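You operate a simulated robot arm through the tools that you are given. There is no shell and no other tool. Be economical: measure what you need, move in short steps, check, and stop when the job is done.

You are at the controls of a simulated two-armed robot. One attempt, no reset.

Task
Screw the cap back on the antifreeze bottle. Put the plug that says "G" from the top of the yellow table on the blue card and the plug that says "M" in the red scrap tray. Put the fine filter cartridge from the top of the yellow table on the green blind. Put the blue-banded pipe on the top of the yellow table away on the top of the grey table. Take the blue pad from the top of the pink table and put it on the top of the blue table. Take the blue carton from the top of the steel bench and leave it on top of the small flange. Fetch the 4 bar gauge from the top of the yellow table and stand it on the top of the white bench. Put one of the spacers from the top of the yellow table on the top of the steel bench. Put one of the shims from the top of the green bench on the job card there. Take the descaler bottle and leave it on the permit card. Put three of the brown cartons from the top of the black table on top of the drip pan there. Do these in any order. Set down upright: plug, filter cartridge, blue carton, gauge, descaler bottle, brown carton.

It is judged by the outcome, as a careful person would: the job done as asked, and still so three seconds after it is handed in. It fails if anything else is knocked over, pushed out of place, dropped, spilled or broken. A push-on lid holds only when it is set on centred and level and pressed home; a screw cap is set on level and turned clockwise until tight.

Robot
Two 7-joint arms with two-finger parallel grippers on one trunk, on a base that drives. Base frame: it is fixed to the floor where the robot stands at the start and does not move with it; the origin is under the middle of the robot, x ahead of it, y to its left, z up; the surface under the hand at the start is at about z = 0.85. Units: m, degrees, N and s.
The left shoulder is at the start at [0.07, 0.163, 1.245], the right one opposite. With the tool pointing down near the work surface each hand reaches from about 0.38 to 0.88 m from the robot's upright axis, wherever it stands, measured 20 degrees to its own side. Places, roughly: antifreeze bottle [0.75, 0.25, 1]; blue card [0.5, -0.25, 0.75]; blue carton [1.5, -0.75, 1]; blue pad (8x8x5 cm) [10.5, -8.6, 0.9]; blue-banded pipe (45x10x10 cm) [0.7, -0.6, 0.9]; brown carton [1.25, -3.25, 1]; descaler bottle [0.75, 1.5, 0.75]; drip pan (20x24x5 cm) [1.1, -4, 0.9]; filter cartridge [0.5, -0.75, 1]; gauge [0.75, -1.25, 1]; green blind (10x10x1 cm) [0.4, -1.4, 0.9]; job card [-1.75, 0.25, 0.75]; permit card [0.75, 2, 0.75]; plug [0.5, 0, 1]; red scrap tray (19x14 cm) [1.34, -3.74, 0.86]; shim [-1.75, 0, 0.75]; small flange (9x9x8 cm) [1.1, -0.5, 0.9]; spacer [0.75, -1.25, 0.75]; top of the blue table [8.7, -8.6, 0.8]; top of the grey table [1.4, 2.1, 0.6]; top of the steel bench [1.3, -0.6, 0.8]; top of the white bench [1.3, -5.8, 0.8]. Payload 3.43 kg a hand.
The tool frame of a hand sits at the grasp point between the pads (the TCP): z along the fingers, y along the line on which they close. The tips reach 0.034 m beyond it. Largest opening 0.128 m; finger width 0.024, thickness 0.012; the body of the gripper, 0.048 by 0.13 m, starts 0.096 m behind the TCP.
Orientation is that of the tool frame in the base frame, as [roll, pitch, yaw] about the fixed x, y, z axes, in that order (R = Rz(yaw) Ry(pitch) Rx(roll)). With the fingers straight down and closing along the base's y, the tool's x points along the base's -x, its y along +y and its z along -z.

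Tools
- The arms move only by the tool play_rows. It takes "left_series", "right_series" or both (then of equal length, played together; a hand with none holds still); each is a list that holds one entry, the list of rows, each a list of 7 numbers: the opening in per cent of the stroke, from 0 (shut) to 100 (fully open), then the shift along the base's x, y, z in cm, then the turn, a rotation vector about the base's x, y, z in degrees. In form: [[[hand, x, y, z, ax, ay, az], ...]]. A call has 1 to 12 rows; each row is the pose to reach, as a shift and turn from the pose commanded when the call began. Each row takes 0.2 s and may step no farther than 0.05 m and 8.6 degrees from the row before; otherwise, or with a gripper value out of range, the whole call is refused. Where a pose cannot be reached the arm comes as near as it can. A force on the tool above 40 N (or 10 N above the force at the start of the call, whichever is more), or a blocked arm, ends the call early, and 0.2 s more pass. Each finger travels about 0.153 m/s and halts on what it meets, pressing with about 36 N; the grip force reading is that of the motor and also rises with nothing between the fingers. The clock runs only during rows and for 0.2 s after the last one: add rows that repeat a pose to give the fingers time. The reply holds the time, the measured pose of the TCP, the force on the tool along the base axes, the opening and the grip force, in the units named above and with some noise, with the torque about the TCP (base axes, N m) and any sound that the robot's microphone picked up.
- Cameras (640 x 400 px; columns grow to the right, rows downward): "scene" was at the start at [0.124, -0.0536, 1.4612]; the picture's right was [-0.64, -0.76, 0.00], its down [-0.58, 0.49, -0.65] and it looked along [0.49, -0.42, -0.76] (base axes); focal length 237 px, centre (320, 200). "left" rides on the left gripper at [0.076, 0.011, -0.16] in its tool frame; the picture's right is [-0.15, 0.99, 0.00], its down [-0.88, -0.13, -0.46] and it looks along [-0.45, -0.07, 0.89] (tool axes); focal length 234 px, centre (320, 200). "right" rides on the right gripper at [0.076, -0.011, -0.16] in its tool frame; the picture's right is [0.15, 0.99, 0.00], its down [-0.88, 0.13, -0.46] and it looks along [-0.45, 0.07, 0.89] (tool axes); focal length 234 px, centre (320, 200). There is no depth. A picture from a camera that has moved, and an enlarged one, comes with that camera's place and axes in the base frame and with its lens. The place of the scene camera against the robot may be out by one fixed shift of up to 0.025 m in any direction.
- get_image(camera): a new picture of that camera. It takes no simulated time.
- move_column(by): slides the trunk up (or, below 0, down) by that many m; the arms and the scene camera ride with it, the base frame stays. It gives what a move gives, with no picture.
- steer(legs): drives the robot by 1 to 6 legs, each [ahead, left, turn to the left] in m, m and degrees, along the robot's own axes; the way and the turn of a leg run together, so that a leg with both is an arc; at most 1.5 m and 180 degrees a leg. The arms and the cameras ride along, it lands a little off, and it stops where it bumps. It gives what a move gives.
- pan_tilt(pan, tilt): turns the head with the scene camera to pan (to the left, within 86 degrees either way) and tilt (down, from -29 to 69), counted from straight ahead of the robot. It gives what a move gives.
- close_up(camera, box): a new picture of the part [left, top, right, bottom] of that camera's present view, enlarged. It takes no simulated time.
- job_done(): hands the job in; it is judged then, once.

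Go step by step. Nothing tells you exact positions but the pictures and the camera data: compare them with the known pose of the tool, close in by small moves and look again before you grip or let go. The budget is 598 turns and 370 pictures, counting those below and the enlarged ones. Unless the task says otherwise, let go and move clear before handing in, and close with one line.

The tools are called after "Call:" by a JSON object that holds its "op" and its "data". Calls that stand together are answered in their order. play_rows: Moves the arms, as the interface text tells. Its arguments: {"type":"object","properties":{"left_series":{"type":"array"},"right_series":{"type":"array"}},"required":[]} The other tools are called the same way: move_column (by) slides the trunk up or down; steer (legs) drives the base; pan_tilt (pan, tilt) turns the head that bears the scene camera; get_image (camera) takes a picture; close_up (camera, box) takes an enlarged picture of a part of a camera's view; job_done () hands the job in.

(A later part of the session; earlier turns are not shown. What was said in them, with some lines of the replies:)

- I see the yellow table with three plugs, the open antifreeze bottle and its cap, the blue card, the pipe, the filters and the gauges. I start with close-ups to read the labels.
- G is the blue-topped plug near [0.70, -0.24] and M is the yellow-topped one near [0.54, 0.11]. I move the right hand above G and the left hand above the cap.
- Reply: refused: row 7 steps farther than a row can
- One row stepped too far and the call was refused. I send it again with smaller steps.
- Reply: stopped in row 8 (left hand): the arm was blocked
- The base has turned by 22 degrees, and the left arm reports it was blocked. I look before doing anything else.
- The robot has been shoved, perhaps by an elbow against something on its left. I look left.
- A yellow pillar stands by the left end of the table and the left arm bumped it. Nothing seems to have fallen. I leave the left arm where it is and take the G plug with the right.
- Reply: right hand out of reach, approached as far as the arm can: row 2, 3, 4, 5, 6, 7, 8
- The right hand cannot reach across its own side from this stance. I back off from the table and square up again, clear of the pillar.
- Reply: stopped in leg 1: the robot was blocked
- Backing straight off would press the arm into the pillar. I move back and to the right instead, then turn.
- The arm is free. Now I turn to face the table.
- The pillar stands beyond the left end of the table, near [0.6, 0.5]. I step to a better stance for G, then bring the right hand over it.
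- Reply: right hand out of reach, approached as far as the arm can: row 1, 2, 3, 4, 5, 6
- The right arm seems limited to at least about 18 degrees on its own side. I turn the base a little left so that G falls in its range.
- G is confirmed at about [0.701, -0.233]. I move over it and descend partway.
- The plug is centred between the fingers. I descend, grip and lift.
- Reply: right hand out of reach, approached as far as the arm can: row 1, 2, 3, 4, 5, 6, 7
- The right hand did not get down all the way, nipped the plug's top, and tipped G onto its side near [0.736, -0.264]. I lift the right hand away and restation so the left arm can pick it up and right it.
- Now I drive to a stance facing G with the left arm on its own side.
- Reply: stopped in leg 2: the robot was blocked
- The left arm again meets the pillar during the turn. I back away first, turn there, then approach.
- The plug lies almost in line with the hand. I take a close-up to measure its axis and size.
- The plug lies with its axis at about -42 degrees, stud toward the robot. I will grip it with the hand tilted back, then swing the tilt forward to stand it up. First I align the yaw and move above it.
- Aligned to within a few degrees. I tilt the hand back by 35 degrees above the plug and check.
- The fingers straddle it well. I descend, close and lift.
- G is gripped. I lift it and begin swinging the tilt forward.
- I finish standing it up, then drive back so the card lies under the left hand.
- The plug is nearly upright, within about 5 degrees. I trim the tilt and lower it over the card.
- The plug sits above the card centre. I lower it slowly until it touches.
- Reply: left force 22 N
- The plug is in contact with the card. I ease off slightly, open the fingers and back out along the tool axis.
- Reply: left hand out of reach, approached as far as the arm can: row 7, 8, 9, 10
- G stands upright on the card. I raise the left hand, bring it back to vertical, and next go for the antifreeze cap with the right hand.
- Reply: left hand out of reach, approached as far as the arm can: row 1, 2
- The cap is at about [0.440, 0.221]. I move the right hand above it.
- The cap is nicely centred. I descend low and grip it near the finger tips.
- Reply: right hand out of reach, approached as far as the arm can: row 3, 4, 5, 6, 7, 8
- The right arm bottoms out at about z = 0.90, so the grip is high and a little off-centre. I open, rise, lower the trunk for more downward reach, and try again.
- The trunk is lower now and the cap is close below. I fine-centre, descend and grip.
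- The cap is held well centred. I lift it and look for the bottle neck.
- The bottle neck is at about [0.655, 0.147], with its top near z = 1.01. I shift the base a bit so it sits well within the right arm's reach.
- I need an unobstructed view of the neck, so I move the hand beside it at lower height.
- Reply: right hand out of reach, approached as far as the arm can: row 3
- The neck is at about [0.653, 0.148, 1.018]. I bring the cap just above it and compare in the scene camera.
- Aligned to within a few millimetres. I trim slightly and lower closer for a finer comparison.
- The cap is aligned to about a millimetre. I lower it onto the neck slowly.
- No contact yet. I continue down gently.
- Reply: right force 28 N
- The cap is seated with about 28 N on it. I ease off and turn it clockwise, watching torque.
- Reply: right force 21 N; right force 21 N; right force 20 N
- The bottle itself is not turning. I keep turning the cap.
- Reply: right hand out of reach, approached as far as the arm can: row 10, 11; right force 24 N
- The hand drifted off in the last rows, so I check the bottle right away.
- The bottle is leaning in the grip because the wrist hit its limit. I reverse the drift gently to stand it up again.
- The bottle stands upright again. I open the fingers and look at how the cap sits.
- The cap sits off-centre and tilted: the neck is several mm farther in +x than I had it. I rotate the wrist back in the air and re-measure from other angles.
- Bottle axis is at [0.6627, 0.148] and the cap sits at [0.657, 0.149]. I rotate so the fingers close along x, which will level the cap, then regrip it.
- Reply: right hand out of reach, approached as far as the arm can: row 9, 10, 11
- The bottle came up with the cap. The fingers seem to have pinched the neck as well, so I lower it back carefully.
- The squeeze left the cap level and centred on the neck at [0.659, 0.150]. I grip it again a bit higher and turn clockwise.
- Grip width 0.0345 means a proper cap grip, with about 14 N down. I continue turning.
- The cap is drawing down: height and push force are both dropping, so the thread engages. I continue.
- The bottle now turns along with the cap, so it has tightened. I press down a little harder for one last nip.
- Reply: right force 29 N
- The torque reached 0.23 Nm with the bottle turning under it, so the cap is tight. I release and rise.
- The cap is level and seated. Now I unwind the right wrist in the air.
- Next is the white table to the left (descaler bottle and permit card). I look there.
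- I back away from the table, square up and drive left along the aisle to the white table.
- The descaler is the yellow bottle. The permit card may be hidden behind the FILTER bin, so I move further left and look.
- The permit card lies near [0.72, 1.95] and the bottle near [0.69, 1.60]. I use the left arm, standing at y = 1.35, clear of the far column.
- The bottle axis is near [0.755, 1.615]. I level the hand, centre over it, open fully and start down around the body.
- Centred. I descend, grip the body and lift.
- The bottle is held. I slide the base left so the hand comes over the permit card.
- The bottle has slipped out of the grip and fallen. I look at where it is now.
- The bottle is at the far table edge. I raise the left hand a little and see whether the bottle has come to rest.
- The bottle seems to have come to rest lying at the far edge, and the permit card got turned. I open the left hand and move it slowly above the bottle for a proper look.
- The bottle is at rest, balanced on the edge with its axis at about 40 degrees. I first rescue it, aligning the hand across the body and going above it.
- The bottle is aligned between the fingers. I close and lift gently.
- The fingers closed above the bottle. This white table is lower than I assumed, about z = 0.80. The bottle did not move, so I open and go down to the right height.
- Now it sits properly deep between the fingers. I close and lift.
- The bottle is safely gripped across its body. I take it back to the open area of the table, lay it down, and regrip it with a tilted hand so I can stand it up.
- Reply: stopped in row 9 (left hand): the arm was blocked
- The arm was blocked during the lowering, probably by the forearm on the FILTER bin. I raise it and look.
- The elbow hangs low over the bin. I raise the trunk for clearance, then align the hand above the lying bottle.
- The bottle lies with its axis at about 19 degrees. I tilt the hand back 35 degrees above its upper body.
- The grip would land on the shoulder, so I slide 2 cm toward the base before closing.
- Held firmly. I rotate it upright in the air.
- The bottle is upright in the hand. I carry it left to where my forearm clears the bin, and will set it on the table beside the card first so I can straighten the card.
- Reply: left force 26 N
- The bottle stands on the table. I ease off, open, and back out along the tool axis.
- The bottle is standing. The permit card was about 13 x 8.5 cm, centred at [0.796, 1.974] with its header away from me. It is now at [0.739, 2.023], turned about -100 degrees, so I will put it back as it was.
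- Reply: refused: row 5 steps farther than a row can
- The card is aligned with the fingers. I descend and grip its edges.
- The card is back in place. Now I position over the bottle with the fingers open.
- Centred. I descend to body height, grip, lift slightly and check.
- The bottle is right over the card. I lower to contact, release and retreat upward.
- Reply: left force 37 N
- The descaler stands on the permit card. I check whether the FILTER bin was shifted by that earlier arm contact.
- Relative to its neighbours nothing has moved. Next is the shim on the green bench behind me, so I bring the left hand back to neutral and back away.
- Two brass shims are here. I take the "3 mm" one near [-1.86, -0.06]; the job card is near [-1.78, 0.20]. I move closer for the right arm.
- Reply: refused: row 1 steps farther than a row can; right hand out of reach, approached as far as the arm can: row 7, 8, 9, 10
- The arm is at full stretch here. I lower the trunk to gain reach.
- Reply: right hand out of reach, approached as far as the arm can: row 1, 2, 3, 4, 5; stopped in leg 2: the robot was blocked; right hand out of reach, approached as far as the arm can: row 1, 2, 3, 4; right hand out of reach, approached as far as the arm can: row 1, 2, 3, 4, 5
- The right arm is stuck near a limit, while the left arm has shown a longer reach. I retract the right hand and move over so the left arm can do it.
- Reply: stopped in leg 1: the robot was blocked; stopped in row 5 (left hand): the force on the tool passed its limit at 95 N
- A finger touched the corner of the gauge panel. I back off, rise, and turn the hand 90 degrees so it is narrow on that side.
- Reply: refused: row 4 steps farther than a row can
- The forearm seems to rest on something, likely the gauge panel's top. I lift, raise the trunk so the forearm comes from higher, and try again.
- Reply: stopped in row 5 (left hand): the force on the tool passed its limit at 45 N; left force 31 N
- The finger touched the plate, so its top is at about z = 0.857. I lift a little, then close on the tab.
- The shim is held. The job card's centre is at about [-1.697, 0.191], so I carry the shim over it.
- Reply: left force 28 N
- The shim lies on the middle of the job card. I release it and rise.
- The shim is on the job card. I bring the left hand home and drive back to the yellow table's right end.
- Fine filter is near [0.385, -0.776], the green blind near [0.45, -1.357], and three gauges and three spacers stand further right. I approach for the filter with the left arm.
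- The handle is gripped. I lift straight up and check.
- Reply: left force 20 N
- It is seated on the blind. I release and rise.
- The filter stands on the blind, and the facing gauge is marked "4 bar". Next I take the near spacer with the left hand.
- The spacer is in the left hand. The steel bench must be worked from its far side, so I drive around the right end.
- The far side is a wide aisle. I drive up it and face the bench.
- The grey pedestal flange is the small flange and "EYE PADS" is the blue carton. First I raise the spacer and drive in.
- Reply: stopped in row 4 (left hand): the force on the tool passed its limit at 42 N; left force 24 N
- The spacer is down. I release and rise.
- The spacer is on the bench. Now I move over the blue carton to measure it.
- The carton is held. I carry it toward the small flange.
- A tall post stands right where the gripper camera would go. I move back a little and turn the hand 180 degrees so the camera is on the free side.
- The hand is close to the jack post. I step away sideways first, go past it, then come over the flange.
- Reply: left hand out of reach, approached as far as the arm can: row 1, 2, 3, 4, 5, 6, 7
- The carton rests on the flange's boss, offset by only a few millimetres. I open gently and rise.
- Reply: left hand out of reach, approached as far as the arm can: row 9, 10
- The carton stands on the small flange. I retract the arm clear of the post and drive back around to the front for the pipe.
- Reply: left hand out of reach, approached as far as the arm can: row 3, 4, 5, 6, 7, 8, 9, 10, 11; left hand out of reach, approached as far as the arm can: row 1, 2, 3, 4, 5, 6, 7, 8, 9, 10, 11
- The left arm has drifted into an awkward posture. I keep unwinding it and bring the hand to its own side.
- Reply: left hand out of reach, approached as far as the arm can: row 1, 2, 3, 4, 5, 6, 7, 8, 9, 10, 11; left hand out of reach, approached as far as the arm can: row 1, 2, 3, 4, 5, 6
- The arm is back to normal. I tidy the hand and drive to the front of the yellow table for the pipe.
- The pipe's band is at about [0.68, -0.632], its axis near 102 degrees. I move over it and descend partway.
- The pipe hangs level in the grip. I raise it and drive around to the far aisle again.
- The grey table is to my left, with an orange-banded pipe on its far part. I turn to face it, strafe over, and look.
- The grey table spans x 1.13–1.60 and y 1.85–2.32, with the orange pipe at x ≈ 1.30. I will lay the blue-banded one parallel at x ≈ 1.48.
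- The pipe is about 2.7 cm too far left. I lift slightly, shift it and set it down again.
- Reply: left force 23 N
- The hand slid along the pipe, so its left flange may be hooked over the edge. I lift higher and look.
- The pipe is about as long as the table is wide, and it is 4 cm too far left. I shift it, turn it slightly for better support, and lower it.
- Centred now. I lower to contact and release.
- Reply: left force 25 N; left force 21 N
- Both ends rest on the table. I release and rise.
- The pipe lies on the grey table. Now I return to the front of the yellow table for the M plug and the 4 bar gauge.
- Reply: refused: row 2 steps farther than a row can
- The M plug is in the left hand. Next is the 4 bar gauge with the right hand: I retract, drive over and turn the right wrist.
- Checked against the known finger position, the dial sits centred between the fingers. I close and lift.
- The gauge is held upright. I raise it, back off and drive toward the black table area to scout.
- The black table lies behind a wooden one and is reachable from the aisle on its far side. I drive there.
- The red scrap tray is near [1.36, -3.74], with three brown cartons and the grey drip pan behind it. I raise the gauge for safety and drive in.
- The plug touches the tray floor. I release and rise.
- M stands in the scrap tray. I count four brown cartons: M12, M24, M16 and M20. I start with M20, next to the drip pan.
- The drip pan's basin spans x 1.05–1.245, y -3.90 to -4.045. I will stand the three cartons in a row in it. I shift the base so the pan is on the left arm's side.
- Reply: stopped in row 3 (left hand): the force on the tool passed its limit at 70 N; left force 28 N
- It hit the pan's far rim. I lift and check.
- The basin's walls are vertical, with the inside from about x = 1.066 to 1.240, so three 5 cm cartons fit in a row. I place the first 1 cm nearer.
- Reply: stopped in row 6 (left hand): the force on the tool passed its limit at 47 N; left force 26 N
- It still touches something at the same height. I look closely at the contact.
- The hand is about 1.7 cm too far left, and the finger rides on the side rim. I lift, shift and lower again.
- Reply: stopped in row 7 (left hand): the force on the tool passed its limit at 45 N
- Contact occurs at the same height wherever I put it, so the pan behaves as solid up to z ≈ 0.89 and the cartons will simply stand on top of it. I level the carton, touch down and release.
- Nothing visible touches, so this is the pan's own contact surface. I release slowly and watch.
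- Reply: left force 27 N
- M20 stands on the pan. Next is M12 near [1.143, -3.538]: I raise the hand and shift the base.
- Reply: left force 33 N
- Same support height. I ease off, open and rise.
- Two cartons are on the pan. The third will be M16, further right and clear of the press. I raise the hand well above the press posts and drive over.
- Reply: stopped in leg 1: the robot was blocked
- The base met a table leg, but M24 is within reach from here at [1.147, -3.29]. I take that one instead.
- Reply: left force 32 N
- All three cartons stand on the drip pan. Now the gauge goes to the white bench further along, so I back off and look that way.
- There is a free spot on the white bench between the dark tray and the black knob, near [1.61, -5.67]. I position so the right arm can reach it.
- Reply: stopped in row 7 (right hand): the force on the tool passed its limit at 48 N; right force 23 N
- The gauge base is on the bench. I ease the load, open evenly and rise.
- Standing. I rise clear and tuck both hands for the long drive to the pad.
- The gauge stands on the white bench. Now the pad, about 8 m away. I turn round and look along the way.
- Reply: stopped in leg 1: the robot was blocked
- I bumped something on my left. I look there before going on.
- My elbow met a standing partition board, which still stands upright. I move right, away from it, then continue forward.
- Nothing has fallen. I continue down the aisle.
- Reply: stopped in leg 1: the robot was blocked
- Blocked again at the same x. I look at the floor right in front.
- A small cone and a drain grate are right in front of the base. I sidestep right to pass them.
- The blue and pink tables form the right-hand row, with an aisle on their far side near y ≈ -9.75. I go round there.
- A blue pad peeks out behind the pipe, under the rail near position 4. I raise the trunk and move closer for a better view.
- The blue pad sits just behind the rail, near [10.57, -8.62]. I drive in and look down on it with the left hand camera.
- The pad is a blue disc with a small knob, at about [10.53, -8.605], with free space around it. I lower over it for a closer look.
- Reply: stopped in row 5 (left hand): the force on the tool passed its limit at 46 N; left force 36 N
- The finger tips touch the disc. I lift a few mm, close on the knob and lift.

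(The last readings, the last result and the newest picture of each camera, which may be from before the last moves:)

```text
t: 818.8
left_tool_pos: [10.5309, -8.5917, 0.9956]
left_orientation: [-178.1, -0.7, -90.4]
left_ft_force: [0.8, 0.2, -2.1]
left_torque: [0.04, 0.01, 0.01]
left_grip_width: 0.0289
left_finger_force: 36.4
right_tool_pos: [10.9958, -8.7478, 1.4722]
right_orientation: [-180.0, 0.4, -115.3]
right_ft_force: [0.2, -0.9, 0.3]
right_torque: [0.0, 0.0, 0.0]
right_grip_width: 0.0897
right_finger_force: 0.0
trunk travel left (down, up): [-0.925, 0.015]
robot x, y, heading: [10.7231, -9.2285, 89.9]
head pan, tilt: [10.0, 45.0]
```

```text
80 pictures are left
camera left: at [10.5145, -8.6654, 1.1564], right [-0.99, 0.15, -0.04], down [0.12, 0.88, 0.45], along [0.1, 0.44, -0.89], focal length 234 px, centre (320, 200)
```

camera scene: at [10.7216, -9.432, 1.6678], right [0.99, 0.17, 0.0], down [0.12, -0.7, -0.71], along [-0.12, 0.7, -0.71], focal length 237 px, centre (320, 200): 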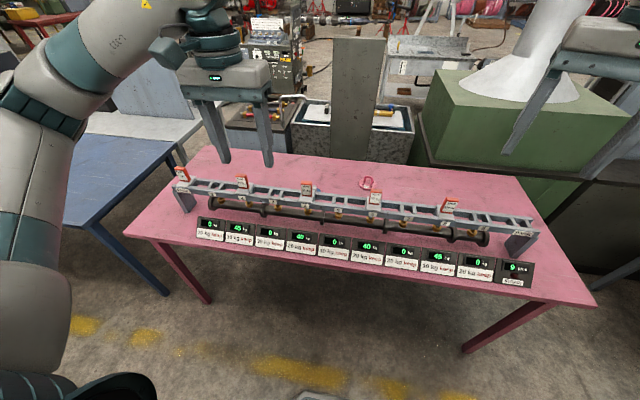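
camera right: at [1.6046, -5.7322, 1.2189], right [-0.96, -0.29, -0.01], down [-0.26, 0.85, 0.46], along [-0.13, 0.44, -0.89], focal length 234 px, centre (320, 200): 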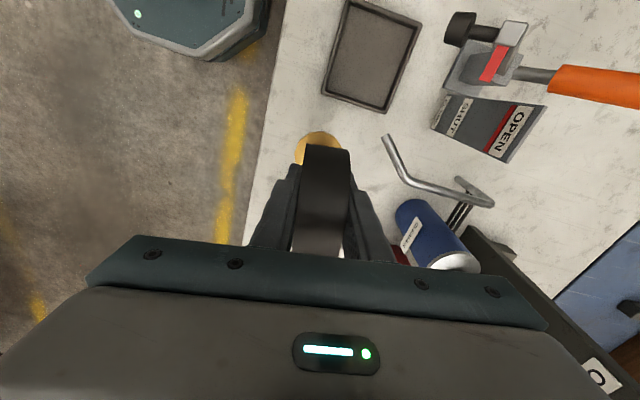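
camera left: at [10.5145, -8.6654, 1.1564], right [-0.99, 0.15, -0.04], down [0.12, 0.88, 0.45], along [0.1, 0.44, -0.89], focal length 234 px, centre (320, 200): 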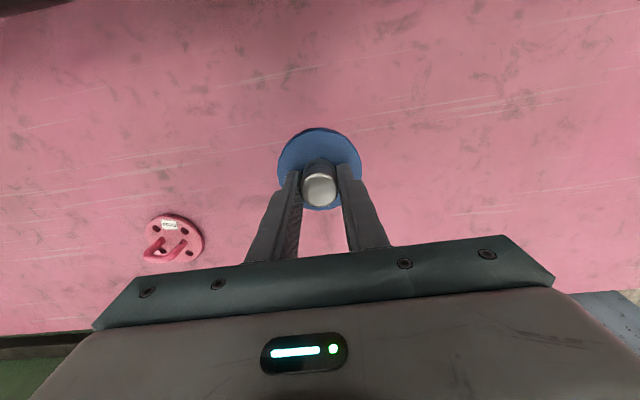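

The pad is held. I raise it over the rail, back off and strafe to the blue table.

Call:
{"op": "play_rows", "data": {"left_series": [[[0, 0, 0, 4, 0, 0, 0], [0, 0, 0, 8, 0, 0, 0], [0, 0, 0, 12, 0, 0, 0], [0, 0, 0, 16, 0, 0, 0], [0, 0, 0, 20, 0, 0, 0], [0, 0, 0, 24, 0, 0, 0], [0, 0, 0, 28, 0, 0, 0], [0, 0, 0, 32, 0, 0, 0]]]}}

Call:
{"op": "steer", "data": {"legs": [[-0.45, 0, 0], [0, 1.4, 0], [0, 0.37, 0]]}}

Call:
{"op": "pan_tilt", "data": {"pan": 5, "tilt": 45}}

Call:
{"op": "get_image", "data": {"camera": "scene"}}

```text
t: 820.5
left_tool_pos: [10.5323, -8.5897, 1.316]
left_orientation: [-177.9, -0.6, -90.4]
left_ft_force: [1.1, 1.2, -2.9]
left_torque: [0.0, 0.01, 0.0]
left_grip_width: 0.029
left_finger_force: 35.7
right_tool_pos: [10.9953, -8.7484, 1.4721]
right_orientation: [-180.0, 0.3, -115.4]
right_ft_force: [0.0, 0.2, 0.6]
right_torque: [0.04, 0.03, -0.01]
right_grip_width: 0.0896
right_finger_force: 0.1
trunk travel left (down, up): [-0.925, 0.015]
robot x, y, heading: [10.7237, -9.2287, 89.8]
head pan, tilt: [10.0, 45.0]
```

```text
t: 831.8
left_tool_pos: [8.7564, -9.0318, 1.3161]
left_orientation: [-178.1, -0.6, -90.2]
left_ft_force: [1.2, -0.7, -2.8]
left_torque: [0.02, 0.06, -0.03]
left_grip_width: 0.0289
left_finger_force: 35.5
right_tool_pos: [9.2202, -9.1885, 1.4704]
right_orientation: [-180.0, 0.4, -115.0]
right_ft_force: [0.2, 0.1, -0.6]
right_torque: [0.01, 0.03, 0.0]
right_grip_width: 0.0896
right_finger_force: 0.0
trunk travel left (down, up): [-0.925, 0.015]
robot x, y, heading: [8.9474, -9.6698, 90.3]
head pan, tilt: [10.0, 45.0]
```

```text
t: 832.5
left_tool_pos: [8.7547, -9.0322, 1.3158]
left_orientation: [-178.0, -0.7, -90.2]
left_ft_force: [1.1, 0.7, -2.8]
left_torque: [-0.03, 0.02, 0.0]
left_grip_width: 0.0289
left_finger_force: 36.0
right_tool_pos: [9.2181, -9.1884, 1.4711]
right_orientation: [179.9, 0.3, -114.9]
right_ft_force: [0.0, -0.2, -1.3]
right_torque: [0.0, 0.02, 0.0]
right_grip_width: 0.0896
right_finger_force: 0.1
trunk travel left (down, up): [-0.925, 0.015]
robot x, y, heading: [8.9509, -9.6676, 90.0]
head pan, tilt: [5.0, 45.0]
```

```text
79 pictures are left
camera scene: at [8.9536, -9.543, 1.6676], right [1.0, 0.09, 0.0], down [0.06, -0.7, -0.71], along [-0.06, 0.7, -0.71], focal length 237 px, centre (320, 200)
```

scene: 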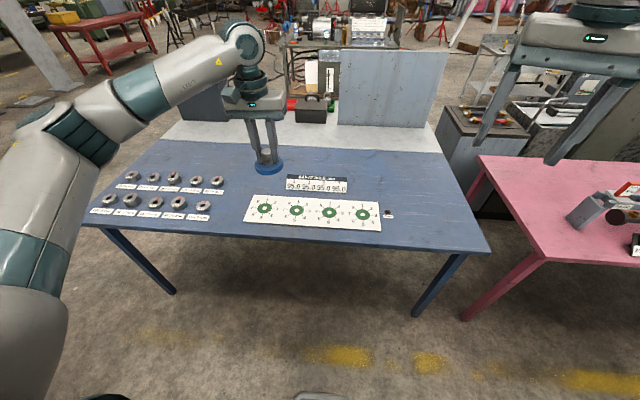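

There is free space on the blue table between the ring samples and the display, near [8.50, -8.60]. I move in.

Call:
{"op": "steer", "data": {"legs": [[0, 0.22, 0], [0.42, 0, 0]]}}

Call:
{"op": "get_image", "data": {"camera": "left"}}

```text
t: 836.3
left_tool_pos: [8.5329, -8.619, 1.3176]
left_orientation: [-178.0, -0.5, -90.1]
left_ft_force: [0.0, -0.2, -2.9]
left_torque: [-0.01, -0.01, 0.02]
left_grip_width: 0.0291
left_finger_force: 35.6
right_tool_pos: [8.9953, -8.7749, 1.4733]
right_orientation: [179.9, 0.5, -114.9]
right_ft_force: [-0.7, -0.5, 0.6]
right_torque: [-0.01, 0.0, -0.01]
right_grip_width: 0.0896
right_finger_force: 0.1
trunk travel left (down, up): [-0.925, 0.015]
robot x, y, heading: [8.7246, -9.2548, 90.3]
head pan, tilt: [5.0, 45.0]
```

```text
78 pictures are left
camera left: at [8.5142, -8.6941, 1.4765], right [-0.99, 0.15, -0.04], down [0.12, 0.88, 0.45], along [0.1, 0.44, -0.89], focal length 234 px, centre (320, 200)
```

left: 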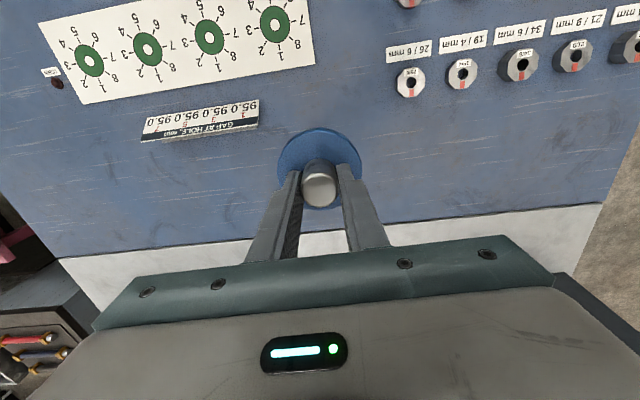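

The spot right below is free. I lower the pad.

Call:
{"op": "play_rows", "data": {"left_series": [[[0, 0, 0, -4.5, 0, 0, 0], [0, 0, 0, -9, 0, 0, 0], [0, 0, 0, -13.5, 0, 0, 0], [0, 0, 0, -18, 0, 0, 0], [0, 0, 0, -22.5, 0, 0, 0], [0, 0, 0, -27, 0, 0, 0], [0, 0, 0, -31, 0, 0, 0], [0, 0, 0, -35, 0, 0, 0], [0, 0, 0, -37.5, 0, 0, 0]]]}}

Call:
{"op": "play_rows", "data": {"left_series": [[[0, 0, 0, -1.2, 0, 0, 0], [0, 0, 0, -2.2, 0, 0, 0], [0, 0, 0, -3, 0, 0, 0], [0, 0, 0, -3.6, 0, 0, 0], [0, 0, 0, -4.2, 0, 0, 0], [0, 0, 0, -4.8, 0, 0, 0], [0, 0, 0, -5.4, 0, 0, 0], [0, 0, 0, -6, 0, 0, 0], [0, 0, 0, -6.6, 0, 0, 0]]]}}

Call:
{"op": "get_image", "data": {"camera": "left"}}

```text
t: 838.3
left_tool_pos: [8.5313, -8.6191, 0.9389]
left_orientation: [-178.0, -0.5, -90.1]
left_ft_force: [-0.5, 0.2, -3.0]
left_torque: [-0.01, -0.03, 0.03]
left_grip_width: 0.0293
left_finger_force: 35.9
right_tool_pos: [8.996, -8.7722, 1.4714]
right_orientation: [-180.0, 0.4, -115.0]
right_ft_force: [0.2, -0.2, 0.0]
right_torque: [-0.01, 0.0, 0.0]
right_grip_width: 0.0895
right_finger_force: 0.1
trunk travel left (down, up): [-0.925, 0.015]
robot x, y, heading: [8.7258, -9.2576, 90.0]
head pan, tilt: [5.0, 45.0]
```

```text
t: 839.9
left_tool_pos: [8.5338, -8.6149, 0.8975]
left_orientation: [-177.9, 0.0, -89.8]
left_ft_force: [-0.9, -10.7, 31.7]
left_torque: [-0.71, 1.26, 0.48]
left_grip_width: 0.0294
left_finger_force: 35.9
right_tool_pos: [8.9943, -8.7774, 1.4727]
right_orientation: [179.9, 0.6, -114.7]
right_ft_force: [-0.2, 0.5, -0.1]
right_torque: [-0.03, -0.01, 0.02]
right_grip_width: 0.0898
right_finger_force: 0.1
trunk travel left (down, up): [-0.925, 0.015]
robot x, y, heading: [8.7268, -9.2583, 90.0]
head pan, tilt: [5.0, 45.0]
stopped in row 7 (left hand): the force on the tool passed its limit at 48 N (the readings are from after the stop); the commanded pose is now the measured one
```

```text
77 pictures are left
camera left: at [8.5151, -8.6905, 1.0584], right [-0.99, 0.14, -0.04], down [0.11, 0.88, 0.46], along [0.1, 0.45, -0.89], focal length 234 px, centre (320, 200)
```

left: 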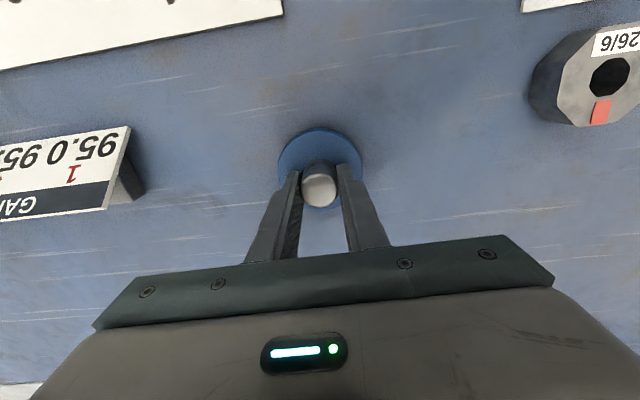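

The pad is on the blue table. I ease off, open and rise.

Call:
{"op": "play_rows", "data": {"left_series": [[[0, 0, 0, 0.6, 0, 0, 0], [0, 0, 0, 0.6, 0, 0, 0], [30, 0, 0, 0.6, 0, 0, 0], [45, 0, 0, 0.6, 0, 0, 0], [45, 0, 0, 0.6, 0, 0, 0], [45, 0, 0, 4, 0, 0, 0], [45, 0, 0, 8, 0, 0, 0], [45, 0, 0, 12, 0, 0, 0], [45, 0, 0, 16, 0, 0, 0], [45, 0, 0, 20, 0, 0, 0], [45, 0, 0, 24, 0, 0, 0]]]}}

Call:
{"op": "get_image", "data": {"camera": "left"}}

```text
t: 842.3
left_tool_pos: [8.5325, -8.6143, 1.1338]
left_orientation: [-178.0, -0.1, -90.0]
left_ft_force: [-1.3, 0.1, 0.5]
left_torque: [0.0, 0.02, -0.03]
left_grip_width: 0.0577
left_finger_force: 0.1
right_tool_pos: [8.996, -8.7736, 1.4721]
right_orientation: [-180.0, 0.4, -114.9]
right_ft_force: [0.6, -0.4, 1.3]
right_torque: [0.04, 0.0, -0.03]
right_grip_width: 0.0899
right_finger_force: 0.1
trunk travel left (down, up): [-0.925, 0.015]
robot x, y, heading: [8.7214, -9.2589, 90.2]
head pan, tilt: [5.0, 45.0]
```

```text
76 pictures are left
camera left: at [8.5149, -8.6897, 1.2942], right [-0.99, 0.15, -0.04], down [0.11, 0.88, 0.46], along [0.1, 0.45, -0.89], focal length 234 px, centre (320, 200)
```

left: 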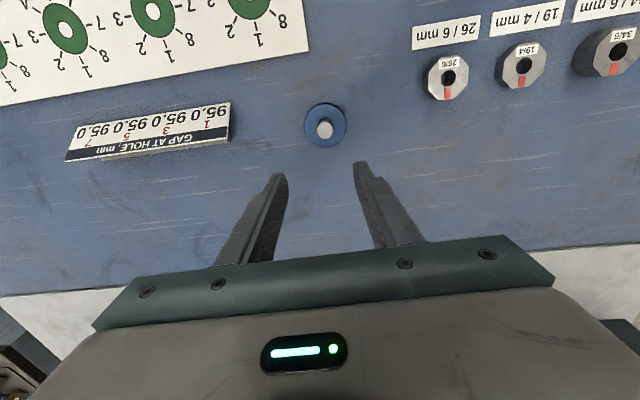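

All eleven jobs have been placed and the hands are clear, so I hand in now.

Call:
{"op": "job_done", "data": {}}

```text
The job is handed in.
```

All eleven jobs are done and handed in; G and the descaler each tipped over once and I stood them up again, I put the permit card back, and I brushed a cone, a partition board, the gauge panel and a yellow pillar in passing.
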